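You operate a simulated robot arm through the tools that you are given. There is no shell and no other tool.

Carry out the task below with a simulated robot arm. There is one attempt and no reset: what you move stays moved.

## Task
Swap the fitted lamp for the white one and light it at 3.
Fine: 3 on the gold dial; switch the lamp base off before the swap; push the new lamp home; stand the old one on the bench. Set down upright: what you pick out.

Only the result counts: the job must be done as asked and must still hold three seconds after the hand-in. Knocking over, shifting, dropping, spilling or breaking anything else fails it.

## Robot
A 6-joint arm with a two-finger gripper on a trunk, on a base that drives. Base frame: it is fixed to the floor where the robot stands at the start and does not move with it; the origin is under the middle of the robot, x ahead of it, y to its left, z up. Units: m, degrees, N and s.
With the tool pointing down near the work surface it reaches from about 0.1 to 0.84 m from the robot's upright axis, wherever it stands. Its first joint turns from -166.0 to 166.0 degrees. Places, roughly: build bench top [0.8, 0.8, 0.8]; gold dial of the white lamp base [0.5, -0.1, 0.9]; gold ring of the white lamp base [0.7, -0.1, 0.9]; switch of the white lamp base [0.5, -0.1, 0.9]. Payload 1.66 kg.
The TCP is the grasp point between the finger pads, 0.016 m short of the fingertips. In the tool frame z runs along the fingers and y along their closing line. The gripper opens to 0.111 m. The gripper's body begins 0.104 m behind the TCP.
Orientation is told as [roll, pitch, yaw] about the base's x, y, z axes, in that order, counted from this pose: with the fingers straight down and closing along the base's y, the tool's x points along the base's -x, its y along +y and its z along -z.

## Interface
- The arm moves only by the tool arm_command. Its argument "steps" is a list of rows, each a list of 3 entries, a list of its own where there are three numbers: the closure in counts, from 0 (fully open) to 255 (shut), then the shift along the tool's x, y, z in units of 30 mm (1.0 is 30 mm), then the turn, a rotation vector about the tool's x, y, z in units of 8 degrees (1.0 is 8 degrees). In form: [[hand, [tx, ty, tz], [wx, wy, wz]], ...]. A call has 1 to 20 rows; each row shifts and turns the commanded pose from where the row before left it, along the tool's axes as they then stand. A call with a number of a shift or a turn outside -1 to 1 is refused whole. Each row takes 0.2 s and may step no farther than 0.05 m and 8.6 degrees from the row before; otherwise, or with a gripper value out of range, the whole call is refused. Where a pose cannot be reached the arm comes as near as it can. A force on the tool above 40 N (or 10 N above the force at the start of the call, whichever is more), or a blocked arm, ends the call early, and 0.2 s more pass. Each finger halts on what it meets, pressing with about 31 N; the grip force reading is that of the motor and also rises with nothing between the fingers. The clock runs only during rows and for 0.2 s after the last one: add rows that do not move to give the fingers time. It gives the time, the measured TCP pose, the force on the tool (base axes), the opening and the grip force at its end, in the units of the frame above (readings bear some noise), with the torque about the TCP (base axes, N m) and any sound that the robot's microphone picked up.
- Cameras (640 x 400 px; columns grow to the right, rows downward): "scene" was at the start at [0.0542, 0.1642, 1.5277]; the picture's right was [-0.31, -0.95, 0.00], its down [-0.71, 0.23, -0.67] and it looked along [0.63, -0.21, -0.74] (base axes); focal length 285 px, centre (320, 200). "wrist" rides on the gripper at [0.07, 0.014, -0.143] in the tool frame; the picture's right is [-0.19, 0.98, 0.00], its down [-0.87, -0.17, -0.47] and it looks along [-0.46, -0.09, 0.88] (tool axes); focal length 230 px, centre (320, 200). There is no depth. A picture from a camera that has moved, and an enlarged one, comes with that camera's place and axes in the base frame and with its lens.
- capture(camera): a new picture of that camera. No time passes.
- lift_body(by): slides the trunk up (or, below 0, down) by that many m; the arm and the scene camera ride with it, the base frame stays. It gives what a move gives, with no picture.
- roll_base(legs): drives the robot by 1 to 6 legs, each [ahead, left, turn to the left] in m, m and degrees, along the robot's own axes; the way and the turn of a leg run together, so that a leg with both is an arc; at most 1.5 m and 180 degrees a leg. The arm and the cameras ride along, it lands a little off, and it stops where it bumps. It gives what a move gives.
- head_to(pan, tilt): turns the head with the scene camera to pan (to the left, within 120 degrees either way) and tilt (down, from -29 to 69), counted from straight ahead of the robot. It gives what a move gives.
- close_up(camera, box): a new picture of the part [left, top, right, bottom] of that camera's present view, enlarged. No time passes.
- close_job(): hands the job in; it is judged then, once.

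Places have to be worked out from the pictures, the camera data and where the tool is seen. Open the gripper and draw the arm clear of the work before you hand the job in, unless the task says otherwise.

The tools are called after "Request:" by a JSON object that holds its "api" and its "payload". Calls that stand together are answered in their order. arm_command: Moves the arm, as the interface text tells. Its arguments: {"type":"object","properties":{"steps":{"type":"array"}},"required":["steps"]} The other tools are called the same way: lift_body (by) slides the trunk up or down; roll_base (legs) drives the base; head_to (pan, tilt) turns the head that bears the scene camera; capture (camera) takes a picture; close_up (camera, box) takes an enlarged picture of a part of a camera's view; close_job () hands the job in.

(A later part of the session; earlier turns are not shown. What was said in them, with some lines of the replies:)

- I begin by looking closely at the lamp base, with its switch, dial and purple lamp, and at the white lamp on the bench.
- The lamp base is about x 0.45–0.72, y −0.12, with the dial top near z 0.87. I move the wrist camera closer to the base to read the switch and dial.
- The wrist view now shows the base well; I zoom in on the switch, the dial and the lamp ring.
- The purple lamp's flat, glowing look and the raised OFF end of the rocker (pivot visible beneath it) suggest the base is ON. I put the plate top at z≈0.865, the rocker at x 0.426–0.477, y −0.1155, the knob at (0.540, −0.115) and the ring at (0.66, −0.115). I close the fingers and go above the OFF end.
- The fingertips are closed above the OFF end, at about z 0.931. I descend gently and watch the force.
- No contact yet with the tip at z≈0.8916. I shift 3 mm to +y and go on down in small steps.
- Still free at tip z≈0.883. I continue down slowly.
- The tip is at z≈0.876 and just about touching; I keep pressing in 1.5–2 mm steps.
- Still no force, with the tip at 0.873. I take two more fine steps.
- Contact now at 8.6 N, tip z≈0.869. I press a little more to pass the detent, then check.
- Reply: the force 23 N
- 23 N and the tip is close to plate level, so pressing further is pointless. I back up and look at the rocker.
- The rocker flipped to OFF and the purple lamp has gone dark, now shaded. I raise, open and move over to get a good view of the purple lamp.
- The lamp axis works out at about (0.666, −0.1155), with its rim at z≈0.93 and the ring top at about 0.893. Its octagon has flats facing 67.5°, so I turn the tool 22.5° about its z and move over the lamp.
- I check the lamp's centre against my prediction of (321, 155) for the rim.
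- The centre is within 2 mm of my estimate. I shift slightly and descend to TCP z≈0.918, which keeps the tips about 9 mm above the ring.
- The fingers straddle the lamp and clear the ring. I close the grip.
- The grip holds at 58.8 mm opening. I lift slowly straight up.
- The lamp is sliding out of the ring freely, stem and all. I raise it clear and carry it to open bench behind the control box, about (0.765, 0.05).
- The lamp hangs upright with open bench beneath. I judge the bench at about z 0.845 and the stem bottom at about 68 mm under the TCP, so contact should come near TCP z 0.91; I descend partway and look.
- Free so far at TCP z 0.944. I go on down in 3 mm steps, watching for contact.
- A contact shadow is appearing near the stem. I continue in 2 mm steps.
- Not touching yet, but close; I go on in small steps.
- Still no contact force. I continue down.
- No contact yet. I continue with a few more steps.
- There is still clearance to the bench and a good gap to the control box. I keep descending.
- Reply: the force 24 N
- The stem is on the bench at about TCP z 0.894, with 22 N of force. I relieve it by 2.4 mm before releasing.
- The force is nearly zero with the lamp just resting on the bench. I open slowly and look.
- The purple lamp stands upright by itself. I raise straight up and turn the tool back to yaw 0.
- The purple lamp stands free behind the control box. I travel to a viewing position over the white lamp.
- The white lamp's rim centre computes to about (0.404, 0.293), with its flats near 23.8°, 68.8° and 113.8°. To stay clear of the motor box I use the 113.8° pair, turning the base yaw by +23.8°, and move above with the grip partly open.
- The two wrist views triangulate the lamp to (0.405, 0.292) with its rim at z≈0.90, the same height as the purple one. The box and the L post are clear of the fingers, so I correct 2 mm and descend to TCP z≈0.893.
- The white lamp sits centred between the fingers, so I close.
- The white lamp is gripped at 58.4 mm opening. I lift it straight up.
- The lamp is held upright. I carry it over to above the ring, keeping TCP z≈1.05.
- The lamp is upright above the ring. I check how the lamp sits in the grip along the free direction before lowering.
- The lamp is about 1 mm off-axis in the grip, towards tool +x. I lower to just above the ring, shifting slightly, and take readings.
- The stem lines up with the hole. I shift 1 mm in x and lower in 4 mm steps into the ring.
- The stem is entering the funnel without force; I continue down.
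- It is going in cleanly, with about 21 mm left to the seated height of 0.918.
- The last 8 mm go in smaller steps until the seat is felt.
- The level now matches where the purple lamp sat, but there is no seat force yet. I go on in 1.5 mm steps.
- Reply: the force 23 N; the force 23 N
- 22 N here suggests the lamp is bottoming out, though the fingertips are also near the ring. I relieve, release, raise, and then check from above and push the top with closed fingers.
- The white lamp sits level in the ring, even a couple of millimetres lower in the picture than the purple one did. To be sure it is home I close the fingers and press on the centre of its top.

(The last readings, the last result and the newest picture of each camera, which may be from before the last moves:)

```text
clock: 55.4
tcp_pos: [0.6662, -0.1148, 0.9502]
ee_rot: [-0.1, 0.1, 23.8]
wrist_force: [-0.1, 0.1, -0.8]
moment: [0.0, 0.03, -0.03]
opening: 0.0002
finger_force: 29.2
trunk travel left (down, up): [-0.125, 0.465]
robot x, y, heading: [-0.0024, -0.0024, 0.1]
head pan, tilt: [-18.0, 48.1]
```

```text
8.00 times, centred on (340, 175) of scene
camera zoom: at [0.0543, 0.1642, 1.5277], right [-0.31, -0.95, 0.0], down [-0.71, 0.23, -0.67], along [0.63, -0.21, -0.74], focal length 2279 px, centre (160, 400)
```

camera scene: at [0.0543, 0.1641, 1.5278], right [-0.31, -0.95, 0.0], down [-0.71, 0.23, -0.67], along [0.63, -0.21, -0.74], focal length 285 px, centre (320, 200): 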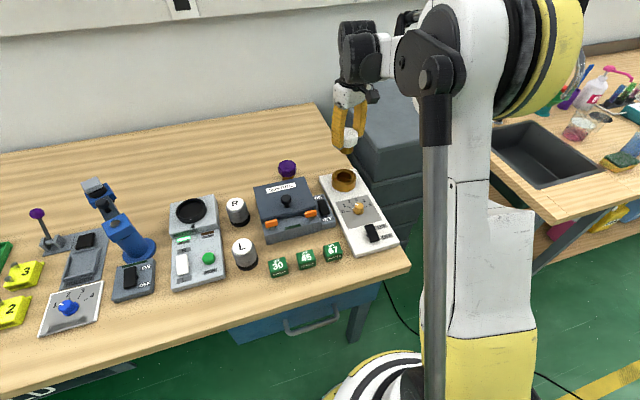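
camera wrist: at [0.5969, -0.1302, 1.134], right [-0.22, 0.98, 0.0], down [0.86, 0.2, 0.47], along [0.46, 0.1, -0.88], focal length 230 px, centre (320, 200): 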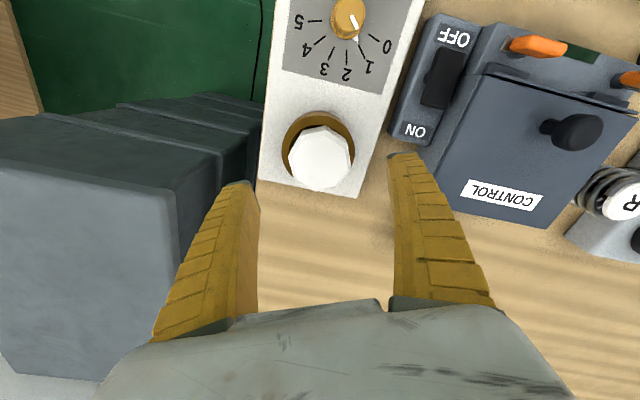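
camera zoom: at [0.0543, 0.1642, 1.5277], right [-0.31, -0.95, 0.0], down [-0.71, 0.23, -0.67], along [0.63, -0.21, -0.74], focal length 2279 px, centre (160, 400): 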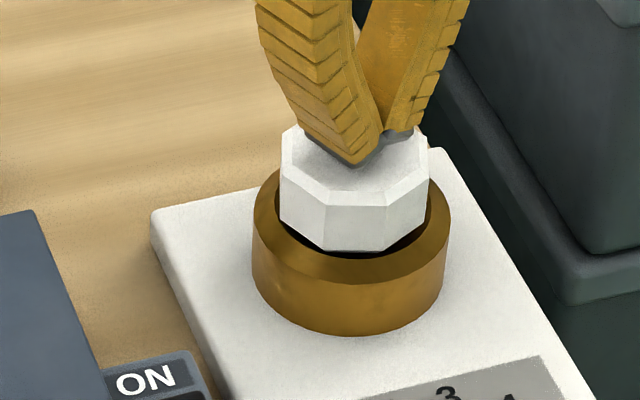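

The tips are centred just above the lamp. I press down in small steps.

Request:
{"api": "arm_command", "payload": {"steps": [[255, [0, 0, 0.07], [0, 0, 0]], [255, [0, 0, 0.07], [0, 0, 0]], [255, [0, 0, 0.06], [0, 0, 0]], [255, [0, 0, 0.05], [0, 0, 0]]]}}

Request:
{"api": "close_up", "payload": {"camera": "scene", "box": [310, 150, 370, 200]}}

```text
clock: 56.4
tcp_pos: [0.6675, -0.1138, 0.9407]
ee_rot: [0.1, 0.0, 23.8]
wrist_force: [0.2, -0.1, -0.2]
moment: [0.0, 0.0, 0.01]
opening: 0.0001
finger_force: 28.4
trunk travel left (down, up): [-0.125, 0.465]
robot x, y, heading: [-0.0016, 0.0015, 0.1]
head pan, tilt: [-18.0, 48.1]
```

```text
8.00 times, centred on (340, 175) of scene
camera zoom: at [0.0542, 0.1642, 1.5277], right [-0.31, -0.95, 0.0], down [-0.71, 0.23, -0.67], along [0.63, -0.21, -0.74], focal length 2279 px, centre (160, 400)
```

zoom: 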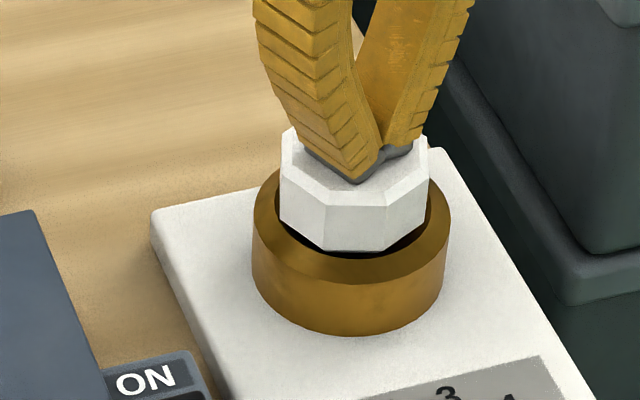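

Not touching yet at tip z≈0.925. I continue.

Request:
{"api": "arm_command", "payload": {"steps": [[255, [0, 0, 0.06], [0, 0, 0]], [255, [0, 0, 0.06], [0, 0, 0]], [255, [0, 0, 0.06], [0, 0, 0]]]}}

Request:
{"api": "close_up", "payload": {"camera": "scene", "box": [310, 150, 370, 200]}}

```text
clock: 57.2
tcp_pos: [0.665, -0.1149, 0.938]
ee_rot: [0.0, -0.2, 23.8]
wrist_force: [2.4, 0.9, 16.0]
moment: [-0.03, -0.04, -0.02]
opening: 0.0059
finger_force: 29.0
trunk travel left (down, up): [-0.125, 0.465]
robot x, y, heading: [0.0003, -0.0019, -0.1]
head pan, tilt: [-18.0, 48.1]
```

```text
8.00 times, centred on (340, 175) of scene
camera zoom: at [0.053, 0.1645, 1.5279], right [-0.31, -0.95, 0.0], down [-0.71, 0.23, -0.67], along [0.64, -0.21, -0.74], focal length 2279 px, centre (160, 400)
```

zoom: 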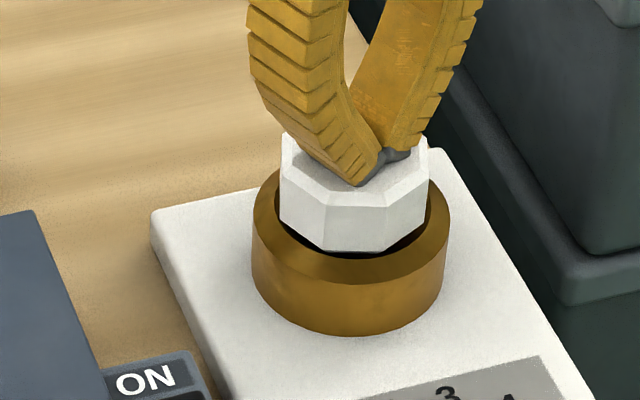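

16 N on the top and the lamp isn't moving. I press a bit harder to confirm it is bottomed.

Request:
{"api": "arm_command", "payload": {"steps": [[255, [0, 0, 0.05], [0, 0, 0]], [255, [0, 0, 0.05], [0, 0, 0]]]}}

Request:
{"api": "close_up", "payload": {"camera": "scene", "box": [310, 150, 370, 200]}}

```text
clock: 57.8
tcp_pos: [0.6643, -0.1141, 0.9358]
ee_rot: [-0.1, -0.1, 23.9]
wrist_force: [2.2, 0.2, 24.1]
moment: [0.02, -0.02, -0.02]
opening: 0.0056
finger_force: 28.6
trunk travel left (down, up): [-0.125, 0.465]
robot x, y, heading: [0.0011, -0.0054, -0.5]
head pan, tilt: [-18.0, 48.1]
```

```text
8.00 times, centred on (340, 175) of scene
camera zoom: at [0.0522, 0.1645, 1.5279], right [-0.31, -0.95, 0.0], down [-0.71, 0.23, -0.67], along [0.64, -0.21, -0.74], focal length 2279 px, centre (160, 400)
```

zoom: 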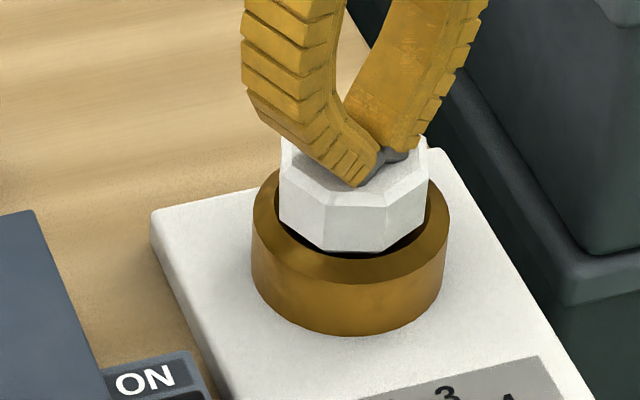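

The lamp doesn't budge under 24 N, so it is home. I raise and move above the dial with the grip part open to look at the knob.

Request:
{"api": "arm_command", "payload": {"steps": [[255, [0, 0, -0.5], [0, 0, 0]], [255, [0, 0, -1], [0, 0, 0]], [255, [0, 0, -1], [0, 0, 0]], [110, [0.768, 0.332, 0], [0, 0, 0]], [110, [0.768, 0.332, 0], [0, 0, 0]], [110, [0.768, 0.332, 0], [0, 0, 0]], [110, [0.768, 0.332, 0], [0, 0, 0]], [110, [0.768, 0.332, 0], [0, 0, -0.39]], [110, [0, 0, 0], [0, 0, -0.39]], [110, [0, 0, 0], [0, 0, 0]]]}}

Request:
{"api": "capture", "payload": {"camera": "wrist"}}

Request:
{"api": "close_up", "payload": {"camera": "wrist", "box": [260, 100, 380, 220]}}

Request:
{"api": "close_up", "payload": {"camera": "scene", "box": [300, 140, 420, 260]}}

```text
clock: 60.0
tcp_pos: [0.5409, -0.1151, 1.0074]
ee_rot: [0.0, 0.1, 29.9]
wrist_force: [0.7, -0.3, 0.4]
moment: [0.02, 0.01, 0.01]
opening: 0.0651
finger_force: 1.3
trunk travel left (down, up): [-0.125, 0.465]
robot x, y, heading: [-0.0002, 0.0019, -0.1]
head pan, tilt: [-18.0, 48.1]
```

```text
taken
camera wrist: at [0.474, -0.1383, 1.1503], right [-0.33, 0.95, 0.0], down [0.83, 0.29, 0.47], along [0.45, 0.15, -0.88], focal length 230 px, centre (320, 200)
```

wrist: 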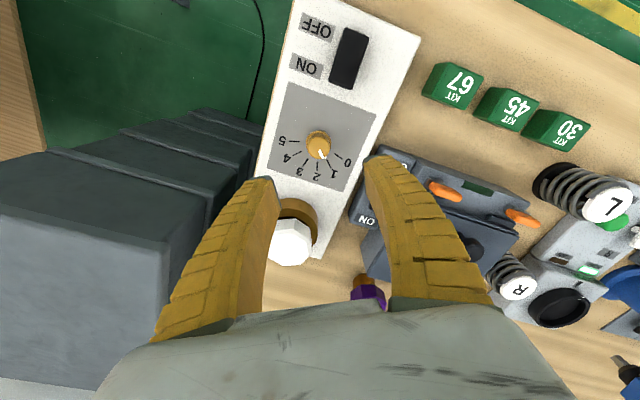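

```text
3.33 times, centred on (320, 160) of wrist
camera zoom: at [0.474, -0.1383, 1.1503], right [-0.33, 0.95, 0.0], down [0.83, 0.29, 0.47], along [0.45, 0.15, -0.88], focal length 767 px, centre (320, 333)
```

zoom: 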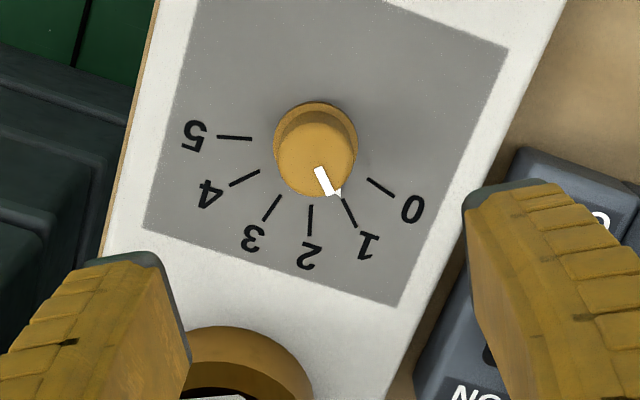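

```text
3.33 times, centred on (360, 200) of scene
camera zoom: at [0.0544, 0.1642, 1.5277], right [-0.31, -0.95, 0.0], down [-0.71, 0.23, -0.67], along [0.63, -0.21, -0.74], focal length 949 px, centre (187, 200)
```

zoom: 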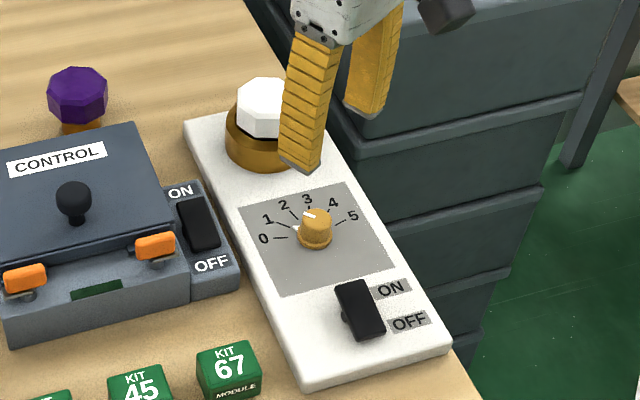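

The knob centre works out at about (0.541, −0.1165), and the ticks are 30° apart with the pointer at 1, so 3 is 60° clockwise. I shift 1 mm and descend around the knob to TCP z≈0.891.

Request:
{"api": "arm_command", "payload": {"steps": [[110, [0, -0.043, 0.9], [0, 0, 0]], [110, [0, 0, 0.9], [0, 0, 0]], [110, [0, 0, 0.8], [0, 0, 0]], [110, [0, 0, 0.6], [0, 0, 0]], [110, [0, 0, 0.4], [0, 0, 0]], [110, [0, 0, 0.25], [0, 0, 0]], [110, [0, 0, 0], [0, 0, 0]]]}}

Request:
{"api": "capture", "payload": {"camera": "wrist"}}

Request:
{"api": "close_up", "payload": {"camera": "scene", "box": [310, 170, 410, 250]}}

```text
clock: 61.6
tcp_pos: [0.5417, -0.117, 0.8924]
ee_rot: [0.0, 0.0, 30.0]
wrist_force: [0.3, -1.0, -0.2]
moment: [0.03, -0.02, 0.02]
opening: 0.0653
finger_force: 1.4
trunk travel left (down, up): [-0.125, 0.465]
robot x, y, heading: [-0.0014, -0.0034, 0.0]
head pan, tilt: [-18.0, 48.1]
```

```text
taken
camera wrist: at [0.4755, -0.1397, 1.0359], right [-0.33, 0.95, 0.0], down [0.83, 0.29, 0.47], along [0.45, 0.15, -0.88], focal length 230 px, centre (320, 200)
```

wrist: 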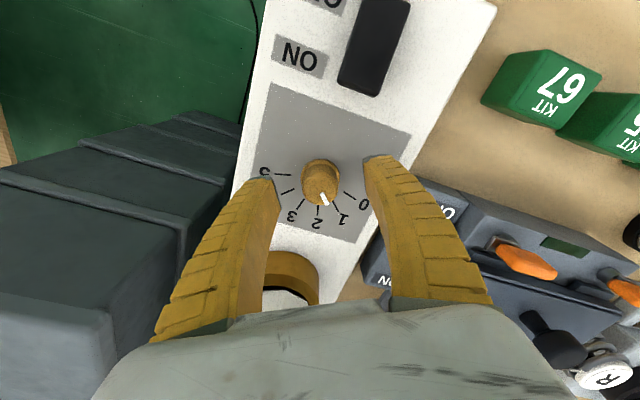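

```text
5.00 times, centred on (360, 210) of scene
camera zoom: at [0.0542, 0.1642, 1.5278], right [-0.31, -0.95, 0.0], down [-0.71, 0.23, -0.67], along [0.63, -0.21, -0.74], focal length 1424 px, centre (120, 150)
```

zoom: 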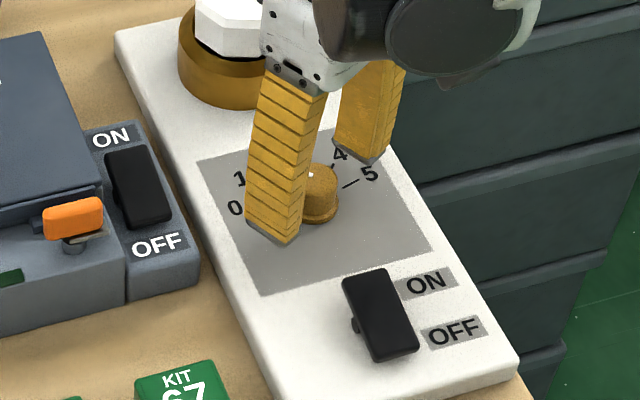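

The fingers straddle the knob. I close on it.

Request:
{"api": "arm_command", "payload": {"steps": [[150, [0, 0, 0.05], [0, 0, 0]], [190, [0, 0, 0], [0, 0, 0]], [255, [0, 0, 0], [0, 0, 0]], [255, [0, 0, 0], [0, 0, 0]], [255, [0, 0, 0], [0, 0, 0]]]}}

Request:
{"api": "capture", "payload": {"camera": "wrist"}}

```text
clock: 62.8
tcp_pos: [0.5425, -0.117, 0.8918]
ee_rot: [0.1, 0.0, 30.1]
wrist_force: [6.8, -1.5, 6.3]
moment: [0.25, -0.47, 0.0]
opening: 0.0214
finger_force: 33.8
trunk travel left (down, up): [-0.125, 0.465]
robot x, y, heading: [0.0007, -0.003, -0.0]
head pan, tilt: [-18.0, 48.1]
```

```text
taken
camera wrist: at [0.4756, -0.1399, 1.0338], right [-0.33, 0.95, 0.0], down [0.83, 0.29, 0.47], along [0.45, 0.15, -0.88], focal length 230 px, centre (320, 200)
```

wrist: 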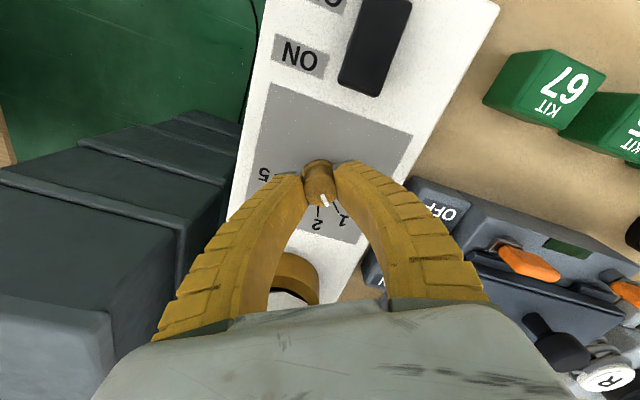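

I'm holding the knob at 21 mm opening with small side forces. I turn the first 30° clockwise, which is +z of the tool.

Request:
{"api": "arm_command", "payload": {"steps": [[255, [0, 0, 0], [0, 0, 0.625]], [255, [0, 0, 0], [0, 0, 0.625]], [255, [0, 0, 0], [0, 0, 0.625]], [255, [0, 0, 0], [0, 0, 0.625]], [255, [0, 0, 0], [0, 0, 0.625]], [255, [0, 0, 0], [0, 0, 0.625]]]}}

Request:
{"api": "close_up", "payload": {"camera": "wrist", "box": [260, 130, 380, 250]}}

```text
clock: 64.2
tcp_pos: [0.544, -0.1152, 0.8921]
ee_rot: [0.0, 0.0, -0.1]
wrist_force: [17.7, 6.3, 16.5]
moment: [-0.01, -0.32, 0.02]
opening: 0.0213
finger_force: 33.7
trunk travel left (down, up): [-0.125, 0.465]
robot x, y, heading: [0.0031, 0.0033, 0.1]
head pan, tilt: [-18.0, 48.1]
```

```text
3.33 times, centred on (320, 190) of wrist
camera zoom: at [0.4728, -0.1023, 1.0335], right [0.19, 0.98, 0.0], down [0.87, -0.17, 0.47], along [0.46, -0.09, -0.88], focal length 767 px, centre (320, 233)
```

zoom: 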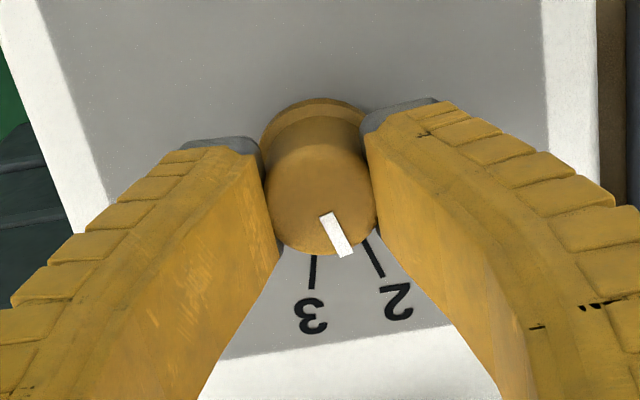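

The pointer moved to about 2, so the knob is following. A side force of 18 N in +x and 16 N upward shows I'm a couple of mm off-centre and low, so I ease over before turning on.

Request:
{"api": "arm_command", "payload": {"steps": [[255, [-0.06, 0.02, -0.05], [0, 0, 0]], [255, [0, 0, 0], [0, 0, 0]]]}}

```text
clock: 64.8
tcp_pos: [0.5428, -0.1162, 0.893]
ee_rot: [-0.1, 0.1, -0.1]
wrist_force: [2.2, 6.5, 1.0]
moment: [-0.02, -0.54, -0.02]
opening: 0.0188
finger_force: 34.2
trunk travel left (down, up): [-0.125, 0.465]
robot x, y, heading: [-0.0012, -0.0013, 0.0]
head pan, tilt: [-18.0, 48.1]
```

The forces have dropped. I turn the second 30°.

Request:
{"api": "arm_command", "payload": {"steps": [[255, [0, 0, 0], [0, 0, 0.625]], [255, [0, 0, 0], [0, 0, 0.625]], [255, [0, 0, 0], [0, 0, 0.625]], [255, [0, 0, 0], [0, 0, 0.625]], [255, [0, 0, 0], [0, 0, 0.625]], [255, [0, 0, 0], [0, 0, 0.625]], [255, [0, 0, 0], [0, 0, 0]]]}}

Request:
{"api": "close_up", "payload": {"camera": "wrist", "box": [260, 130, 380, 250]}}

Request:
{"api": "close_up", "payload": {"camera": "scene", "box": [310, 170, 410, 250]}}

```text
clock: 66.4
tcp_pos: [0.5435, -0.1155, 0.8935]
ee_rot: [0.0, 0.0, -30.0]
wrist_force: [2.0, 4.6, 4.9]
moment: [-0.12, -0.22, -0.03]
opening: 0.0181
finger_force: 34.2
trunk travel left (down, up): [-0.125, 0.465]
robot x, y, heading: [0.0004, 0.0021, -0.2]
head pan, tilt: [-18.0, 48.1]
```

```text
3.33 times, centred on (320, 190) of wrist
camera zoom: at [0.4901, -0.0687, 1.0351], right [0.66, 0.75, 0.0], down [0.67, -0.58, 0.47], along [0.36, -0.31, -0.88], focal length 767 px, centre (320, 233)
```

zoom: 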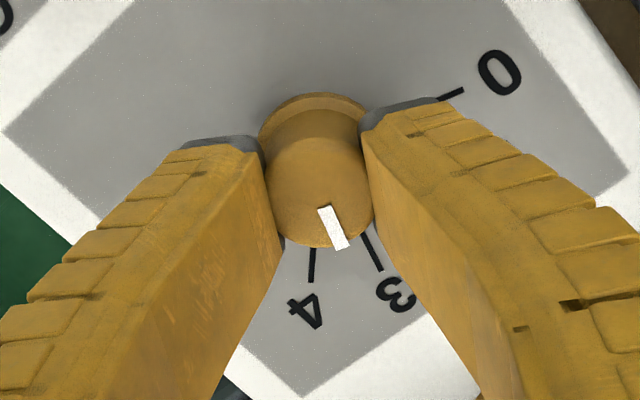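

```text
5.00 times, centred on (360, 210) of scene
camera zoom: at [0.0541, 0.1647, 1.5277], right [-0.31, -0.95, 0.0], down [-0.71, 0.23, -0.67], along [0.63, -0.21, -0.74], focal length 1424 px, centre (120, 150)
```

zoom: 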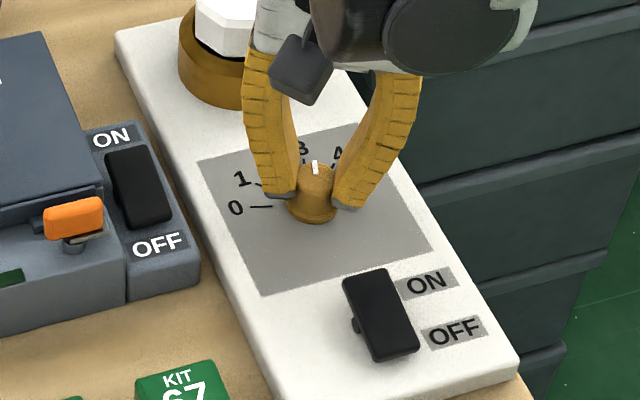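

The pointer now looks to be at 3. I open gently, raise and check it.

Request:
{"api": "arm_command", "payload": {"steps": [[200, [0, 0, 0], [0, 0, 0]], [160, [0, 0, 0], [0, 0, 0]], [110, [0, 0, 0], [0, 0, 0]], [110, [0, 0, -0.5], [0, 0, 0]], [110, [0, 0, -1], [0, 0, 0]], [110, [0, 0, -1], [0, 0, 0]], [110, [0, 0, -1], [0, 0, 0.9375]], [110, [0, 0, 0], [0, 0, 0]]]}}

Request:
{"api": "capture", "payload": {"camera": "wrist"}}

Request:
{"api": "close_up", "payload": {"camera": "wrist", "box": [270, 100, 370, 200]}}

Request:
{"api": "close_up", "payload": {"camera": "scene", "box": [325, 185, 395, 245]}}

```text
clock: 68.2
tcp_pos: [0.5439, -0.1171, 1.0003]
ee_rot: [0.0, 0.1, -37.5]
wrist_force: [-0.1, 1.2, -0.4]
moment: [-0.03, 0.01, 0.02]
opening: 0.065
finger_force: 1.2
trunk travel left (down, up): [-0.125, 0.465]
robot x, y, heading: [0.0029, 0.0019, 0.0]
head pan, tilt: [-18.0, 48.1]
```

```text
taken
camera wrist: at [0.4972, -0.0638, 1.1414], right [0.75, 0.66, 0.0], down [0.58, -0.66, 0.47], along [0.31, -0.35, -0.88], focal length 230 px, centre (320, 200)
```

wrist: 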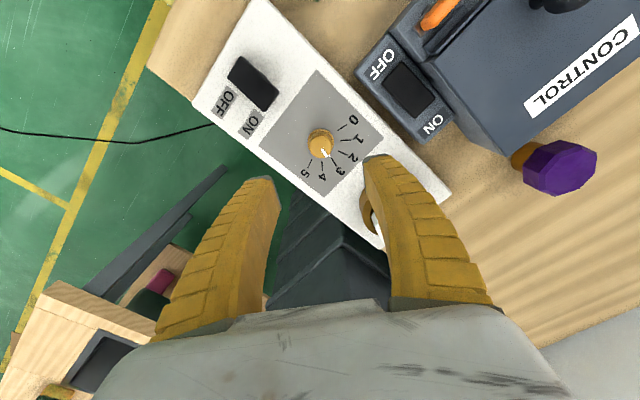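

```text
4.00 times, centred on (320, 150) of wrist
camera zoom: at [0.4972, -0.0638, 1.1414], right [0.75, 0.66, 0.0], down [0.58, -0.66, 0.47], along [0.31, -0.35, -0.88], focal length 920 px, centre (320, 400)
```

zoom: 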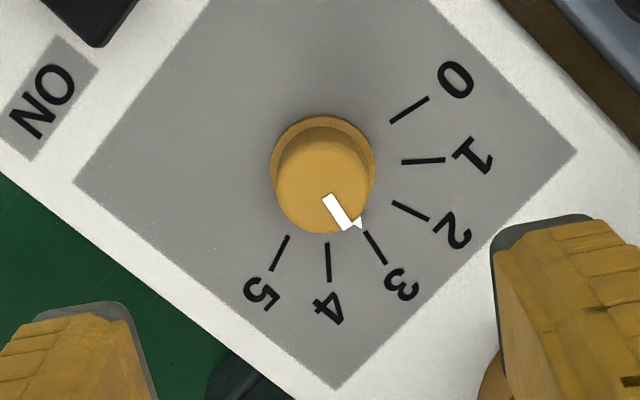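

```text
6.67 times, centred on (360, 215) of scene
camera zoom: at [0.0542, 0.1642, 1.5277], right [-0.31, -0.95, 0.0], down [-0.71, 0.23, -0.67], along [0.63, -0.21, -0.74], focal length 1899 px, centre (53, 100)
```

zoom: 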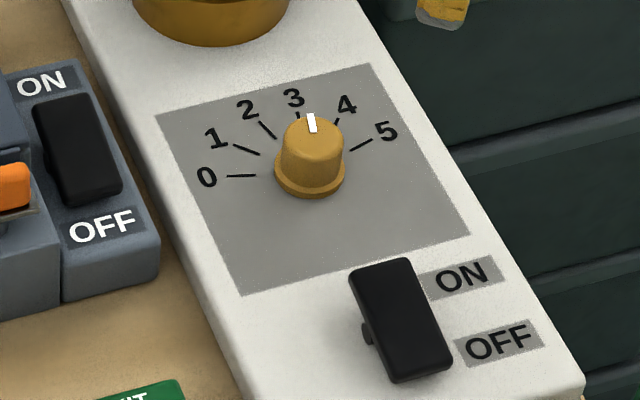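

The pointer measures within about 1.5° of tick 3. I turn back to yaw 0, close the fingers and move above the ON end of the rocker.

Request:
{"api": "arm_command", "payload": {"steps": [[255, [0, 0, 0], [0, 0, -0.9375]], [255, [0, 0, 0], [0, 0, -0.9375]], [255, [0, 0, 0], [0, 0, -0.9375]], [255, [0, 0, 0], [0, 0, -0.9375]], [255, [0, 0, 0], [0, 0, -0.9375]], [255, [0.74, 0.017, 0], [0, 0, 0]], [255, [0.74, 0.017, 0], [0, 0, 0]], [255, [0.74, 0.017, 0], [0, 0, 0]], [255, [0, 0, 0.9], [0, 0, 0]], [255, [0, 0, 0.9], [0, 0, 0]], [255, [0, 0, 0.7], [0, 0, 0]], [255, [0, 0, 0.5], [0, 0, 0]], [255, [0, 0, 0], [0, 0, 0]]]}}

Request:
{"api": "close_up", "payload": {"camera": "scene", "box": [325, 185, 405, 255]}}

Request:
{"api": "close_up", "payload": {"camera": "wrist", "box": [220, 80, 420, 205]}}

```text
clock: 71.0
tcp_pos: [0.4777, -0.1153, 0.9077]
ee_rot: [0.0, 0.0, 0.0]
wrist_force: [0.1, -0.7, 0.3]
moment: [-0.01, -0.04, 0.0]
opening: 0.0001
finger_force: 28.3
trunk travel left (down, up): [-0.125, 0.465]
robot x, y, heading: [-0.0036, -0.0011, 0.2]
head pan, tilt: [-18.0, 48.1]
```

```text
5.71 times, centred on (365, 220) of scene
camera zoom: at [0.0542, 0.1642, 1.5278], right [-0.31, -0.95, 0.0], down [-0.71, 0.23, -0.67], along [0.63, -0.21, -0.74], focal length 1628 px, centre (63, 86)
```

zoom: 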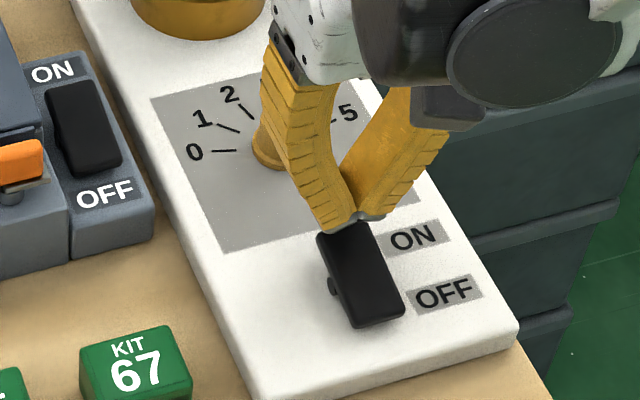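

```text
3.20 times, centred on (320, 142) of wrist
camera zoom: at [0.407, -0.1023, 1.0506], right [0.19, 0.98, 0.0], down [0.87, -0.17, 0.47], along [0.46, -0.09, -0.88], focal length 736 px, centre (320, 384)
```

zoom: 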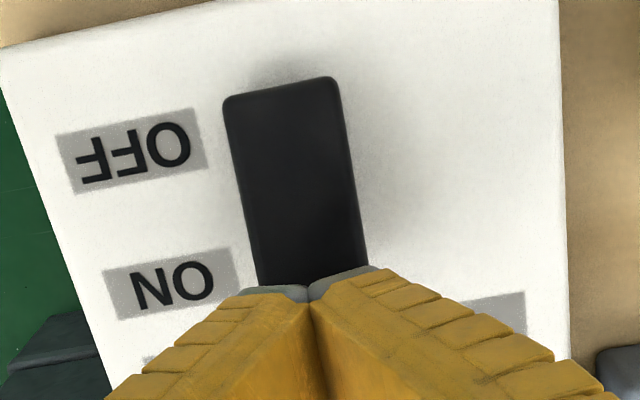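

The tips are above the ON end. I descend and press in small steps.

Request:
{"api": "arm_command", "payload": {"steps": [[255, [0, 0, 0.15], [0, 0, 0]], [255, [0, 0, 0.15], [0, 0, 0]], [255, [0, 0, 0.1], [0, 0, 0]], [255, [0, 0, 0.1], [0, 0, 0]]]}}

Request:
{"api": "close_up", "payload": {"camera": "scene", "box": [325, 185, 405, 255]}}

```text
clock: 72.0
tcp_pos: [0.4772, -0.1153, 0.8934]
ee_rot: [0.1, 0.0, 0.1]
wrist_force: [1.2, -0.1, 2.7]
moment: [0.01, -0.03, -0.01]
opening: 0.006
finger_force: 29.1
trunk travel left (down, up): [-0.125, 0.465]
robot x, y, heading: [0.0011, -0.0044, 0.3]
head pan, tilt: [-18.0, 48.1]
```

```text
5.71 times, centred on (365, 220) of scene
camera zoom: at [0.0542, 0.1642, 1.5278], right [-0.31, -0.95, 0.0], down [-0.71, 0.23, -0.67], along [0.63, -0.21, -0.74], focal length 1628 px, centre (63, 86)
```

zoom: 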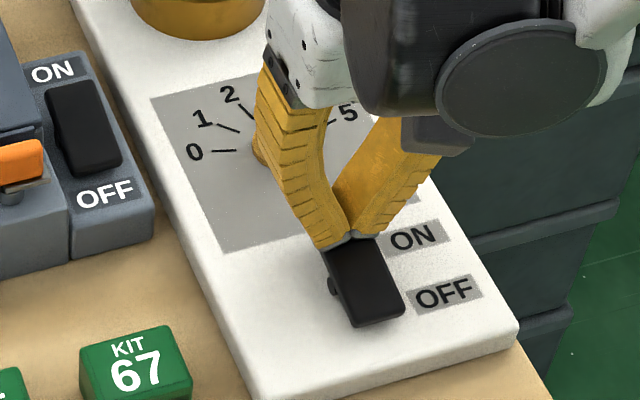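

Contact has begun (2.7 N). I continue pressing.

Request:
{"api": "arm_command", "payload": {"steps": [[255, [0, 0, 0.07], [0, 0, 0]], [255, [0, 0, 0.07], [0, 0, 0]], [255, [0, 0, 0.05], [0, 0, 0]]]}}

Request:
{"api": "close_up", "payload": {"camera": "scene", "box": [310, 150, 410, 260]}}

```text
clock: 72.8
tcp_pos: [0.4773, -0.1152, 0.8877]
ee_rot: [0.0, 0.0, -0.1]
wrist_force: [-0.5, -0.4, -0.2]
moment: [0.01, 0.01, 0.01]
opening: 0.0001
finger_force: 29.3
trunk travel left (down, up): [-0.125, 0.465]
robot x, y, heading: [0.0001, -0.0, -0.1]
head pan, tilt: [-18.0, 48.1]
```

```text
3.64 times, centred on (360, 205) of scene
camera zoom: at [0.0542, 0.1642, 1.5277], right [-0.31, -0.95, 0.0], down [-0.71, 0.23, -0.67], along [0.63, -0.21, -0.74], focal length 1036 px, centre (174, 182)
```

zoom: 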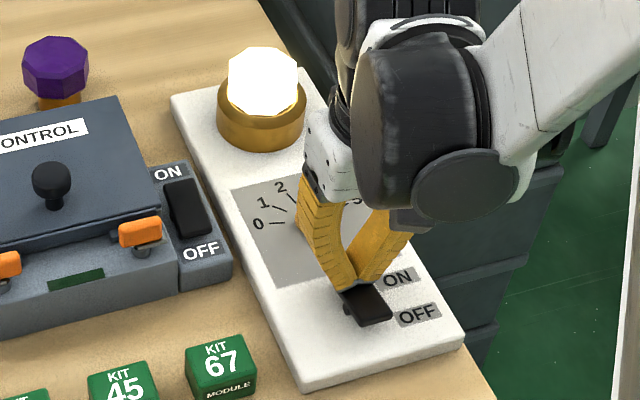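

The rocker snapped over and the white lamp is glowing brightly. I raise straight up, open the gripper and back away to check everything.

Request:
{"api": "arm_command", "payload": {"steps": [[255, [0, 0, -0.5], [0, 0, 0]], [255, [0, 0, -1], [0, 0, 0]], [255, [0, 0, -1], [0, 0, 0]], [255, [0, 0, -1], [0, 0, 0]], [0, [0, 0, -1], [0, 0, 0]], [0, [0.8, 0, -1], [0, 0, 0]], [0, [0.8, 0, -1], [0, 0, 0]], [0, [0.8, 0, 0], [0, 0, 0]], [0, [0, 0, 0], [0, 0, 0]]]}}

Request:
{"api": "capture", "payload": {"camera": "scene"}}

Request:
{"api": "close_up", "payload": {"camera": "scene", "box": [310, 150, 410, 260]}}

Request:
{"api": "capture", "payload": {"camera": "wrist"}}

Request:
{"api": "close_up", "payload": {"camera": "wrist", "box": [260, 90, 400, 270]}}

```text
clock: 74.8
tcp_pos: [0.4058, -0.114, 1.0853]
ee_rot: [0.0, 0.0, 0.0]
wrist_force: [0.1, -0.7, 0.8]
moment: [0.03, -0.04, -0.02]
opening: 0.1107
finger_force: 0.0
trunk travel left (down, up): [-0.125, 0.465]
robot x, y, heading: [-0.0021, -0.001, -0.1]
head pan, tilt: [-18.0, 48.1]
```

```text
taken
camera scene: at [0.0542, 0.1642, 1.5277], right [-0.31, -0.95, 0.0], down [-0.71, 0.23, -0.67], along [0.63, -0.21, -0.74], focal length 285 px, centre (320, 200)
```

scene: 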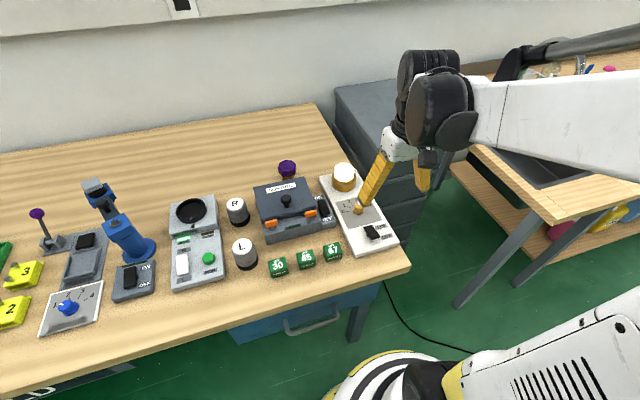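

```text
3.64 times, centred on (360, 205) of scene
camera zoom: at [0.0542, 0.1642, 1.5277], right [-0.31, -0.95, 0.0], down [-0.71, 0.23, -0.67], along [0.63, -0.21, -0.74], focal length 1036 px, centre (174, 182)
```

zoom: 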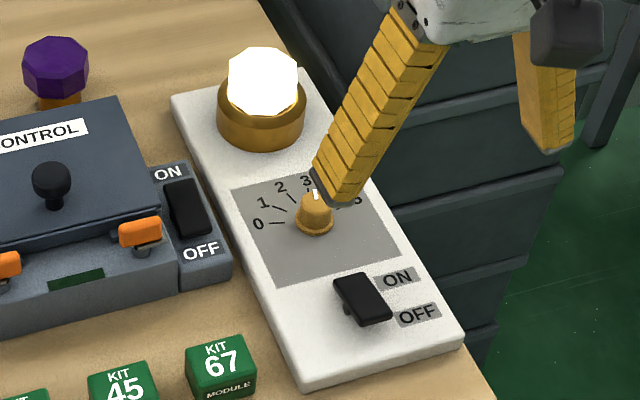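

```text
taken
camera wrist: at [0.3356, -0.1014, 1.2265], right [0.19, 0.98, 0.0], down [0.87, -0.17, 0.47], along [0.46, -0.09, -0.88], focal length 230 px, centre (320, 200)
```

wrist: 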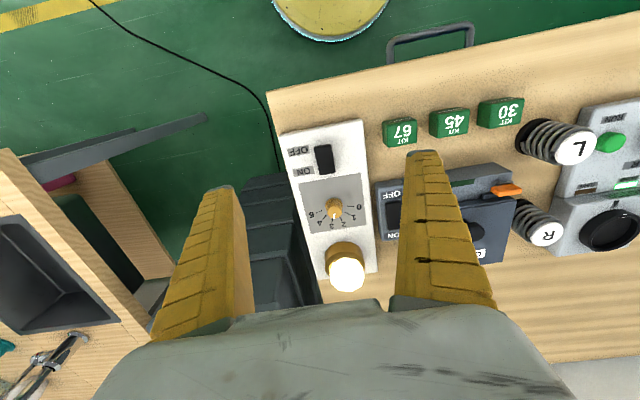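

```text
2.22 times, centred on (330, 180) of wrist
camera zoom: at [0.3356, -0.1014, 1.2265], right [0.19, 0.98, 0.0], down [0.87, -0.17, 0.47], along [0.46, -0.09, -0.88], focal length 511 px, centre (298, 244)
```

zoom: 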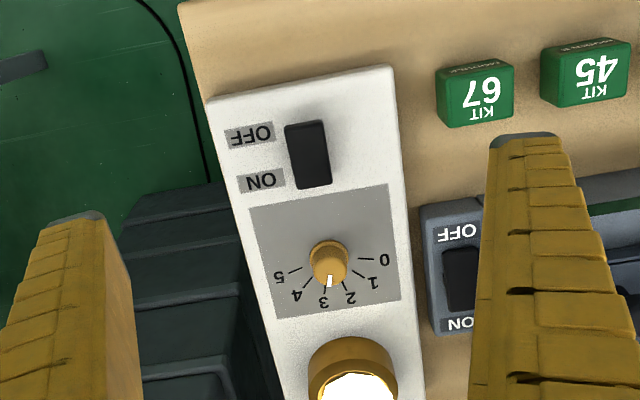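

The white lamp is lit, the switch is ON, and the purple lamp stands on the bench. I take a final close look at the dial pointer and the purple lamp.

Request:
{"api": "close_up", "payload": {"camera": "wrist", "box": [295, 170, 375, 240]}}

Request:
{"api": "close_up", "payload": {"camera": "scene", "box": [250, 140, 340, 200]}}

```text
5.71 times, centred on (335, 205) of wrist
camera zoom: at [0.3356, -0.1014, 1.2265], right [0.19, 0.98, 0.0], down [0.87, -0.17, 0.47], along [0.46, -0.09, -0.88], focal length 1315 px, centre (234, 171)
```

zoom: 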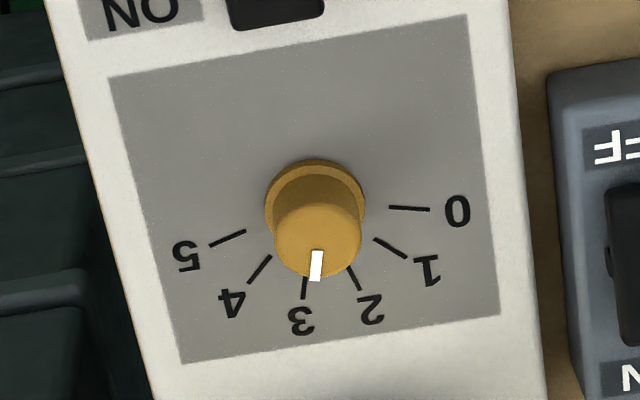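

```text
6.67 times, centred on (295, 170) of scene
camera zoom: at [0.0542, 0.1642, 1.5277], right [-0.31, -0.95, 0.0], down [-0.71, 0.23, -0.67], along [0.63, -0.21, -0.74], focal length 1899 px, centre (487, 400)
```

zoom: 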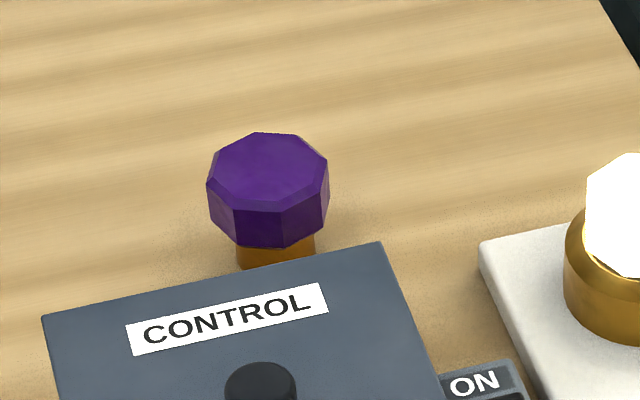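

The dial's white line runs parallel to tick 3, and the purple lamp stands upright. I draw the arm a little further clear before handing in.

Request:
{"api": "arm_command", "payload": {"steps": [[0, [0.5, 0, -0.8], [0, 0, 0]], [0, [0.5, 0, -0.8], [0, 0, 0]], [0, [0.5, 0, -0.8], [0, 0, 0]], [0, [0, 0, 0], [0, 0, 0]], [0, [0, 0, 0], [0, 0, 0]]]}}

Request:
{"api": "capture", "payload": {"camera": "scene"}}

```text
clock: 76.0
tcp_pos: [0.3603, -0.1174, 1.1538]
ee_rot: [0.0, 0.0, 0.0]
wrist_force: [0.2, -0.4, 0.9]
moment: [0.0, -0.02, -0.02]
opening: 0.1108
finger_force: 0.0
trunk travel left (down, up): [-0.125, 0.465]
robot x, y, heading: [-0.0021, -0.0015, 0.1]
head pan, tilt: [-18.0, 48.1]
```

```text
taken
camera scene: at [0.0544, 0.1642, 1.5277], right [-0.31, -0.95, 0.0], down [-0.71, 0.23, -0.67], along [0.63, -0.21, -0.74], focal length 285 px, centre (320, 200)
```

scene: 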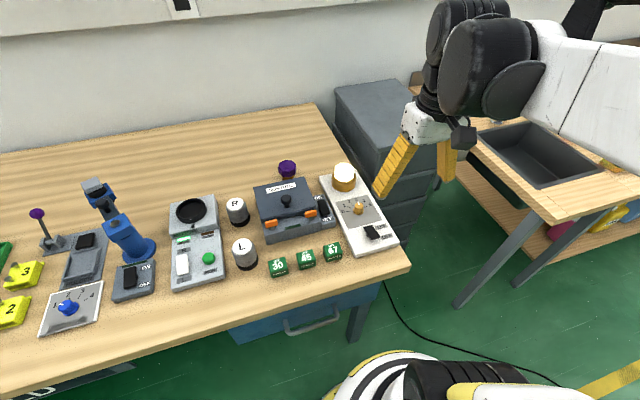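

Everything is in place: the white lamp is seated and lit, the dial is at 3, the purple lamp is upright on the bench, nothing else has moved, and the arm is clear with the gripper open. I hand the job in.

Request:
{"api": "close_job", "payload": {}}

```text
The job is handed in.
```

The white lamp is fitted, pushed home and lit, with the gold dial at 3. I handed the job in; no verdict came back, so this is from my own final checks.

- **Switch:** I turned the lamp base off before the swap, and the purple lamp went dark. I turned it back on once the white lamp was in and the dial was set.
- **White lamp:** it sits level in the gold ring and did not move when I pressed its top with about 24 N. It glows brightly.
- **Dial:** the pointer went from 1 to 3 and measured within about 1.5° of the tick.
- **Old lamp:** the purple lamp stands upright on the bench behind the control box.

In the last pictures nothing else on the bench had moved. The gripper is open and the arm is drawn clear.
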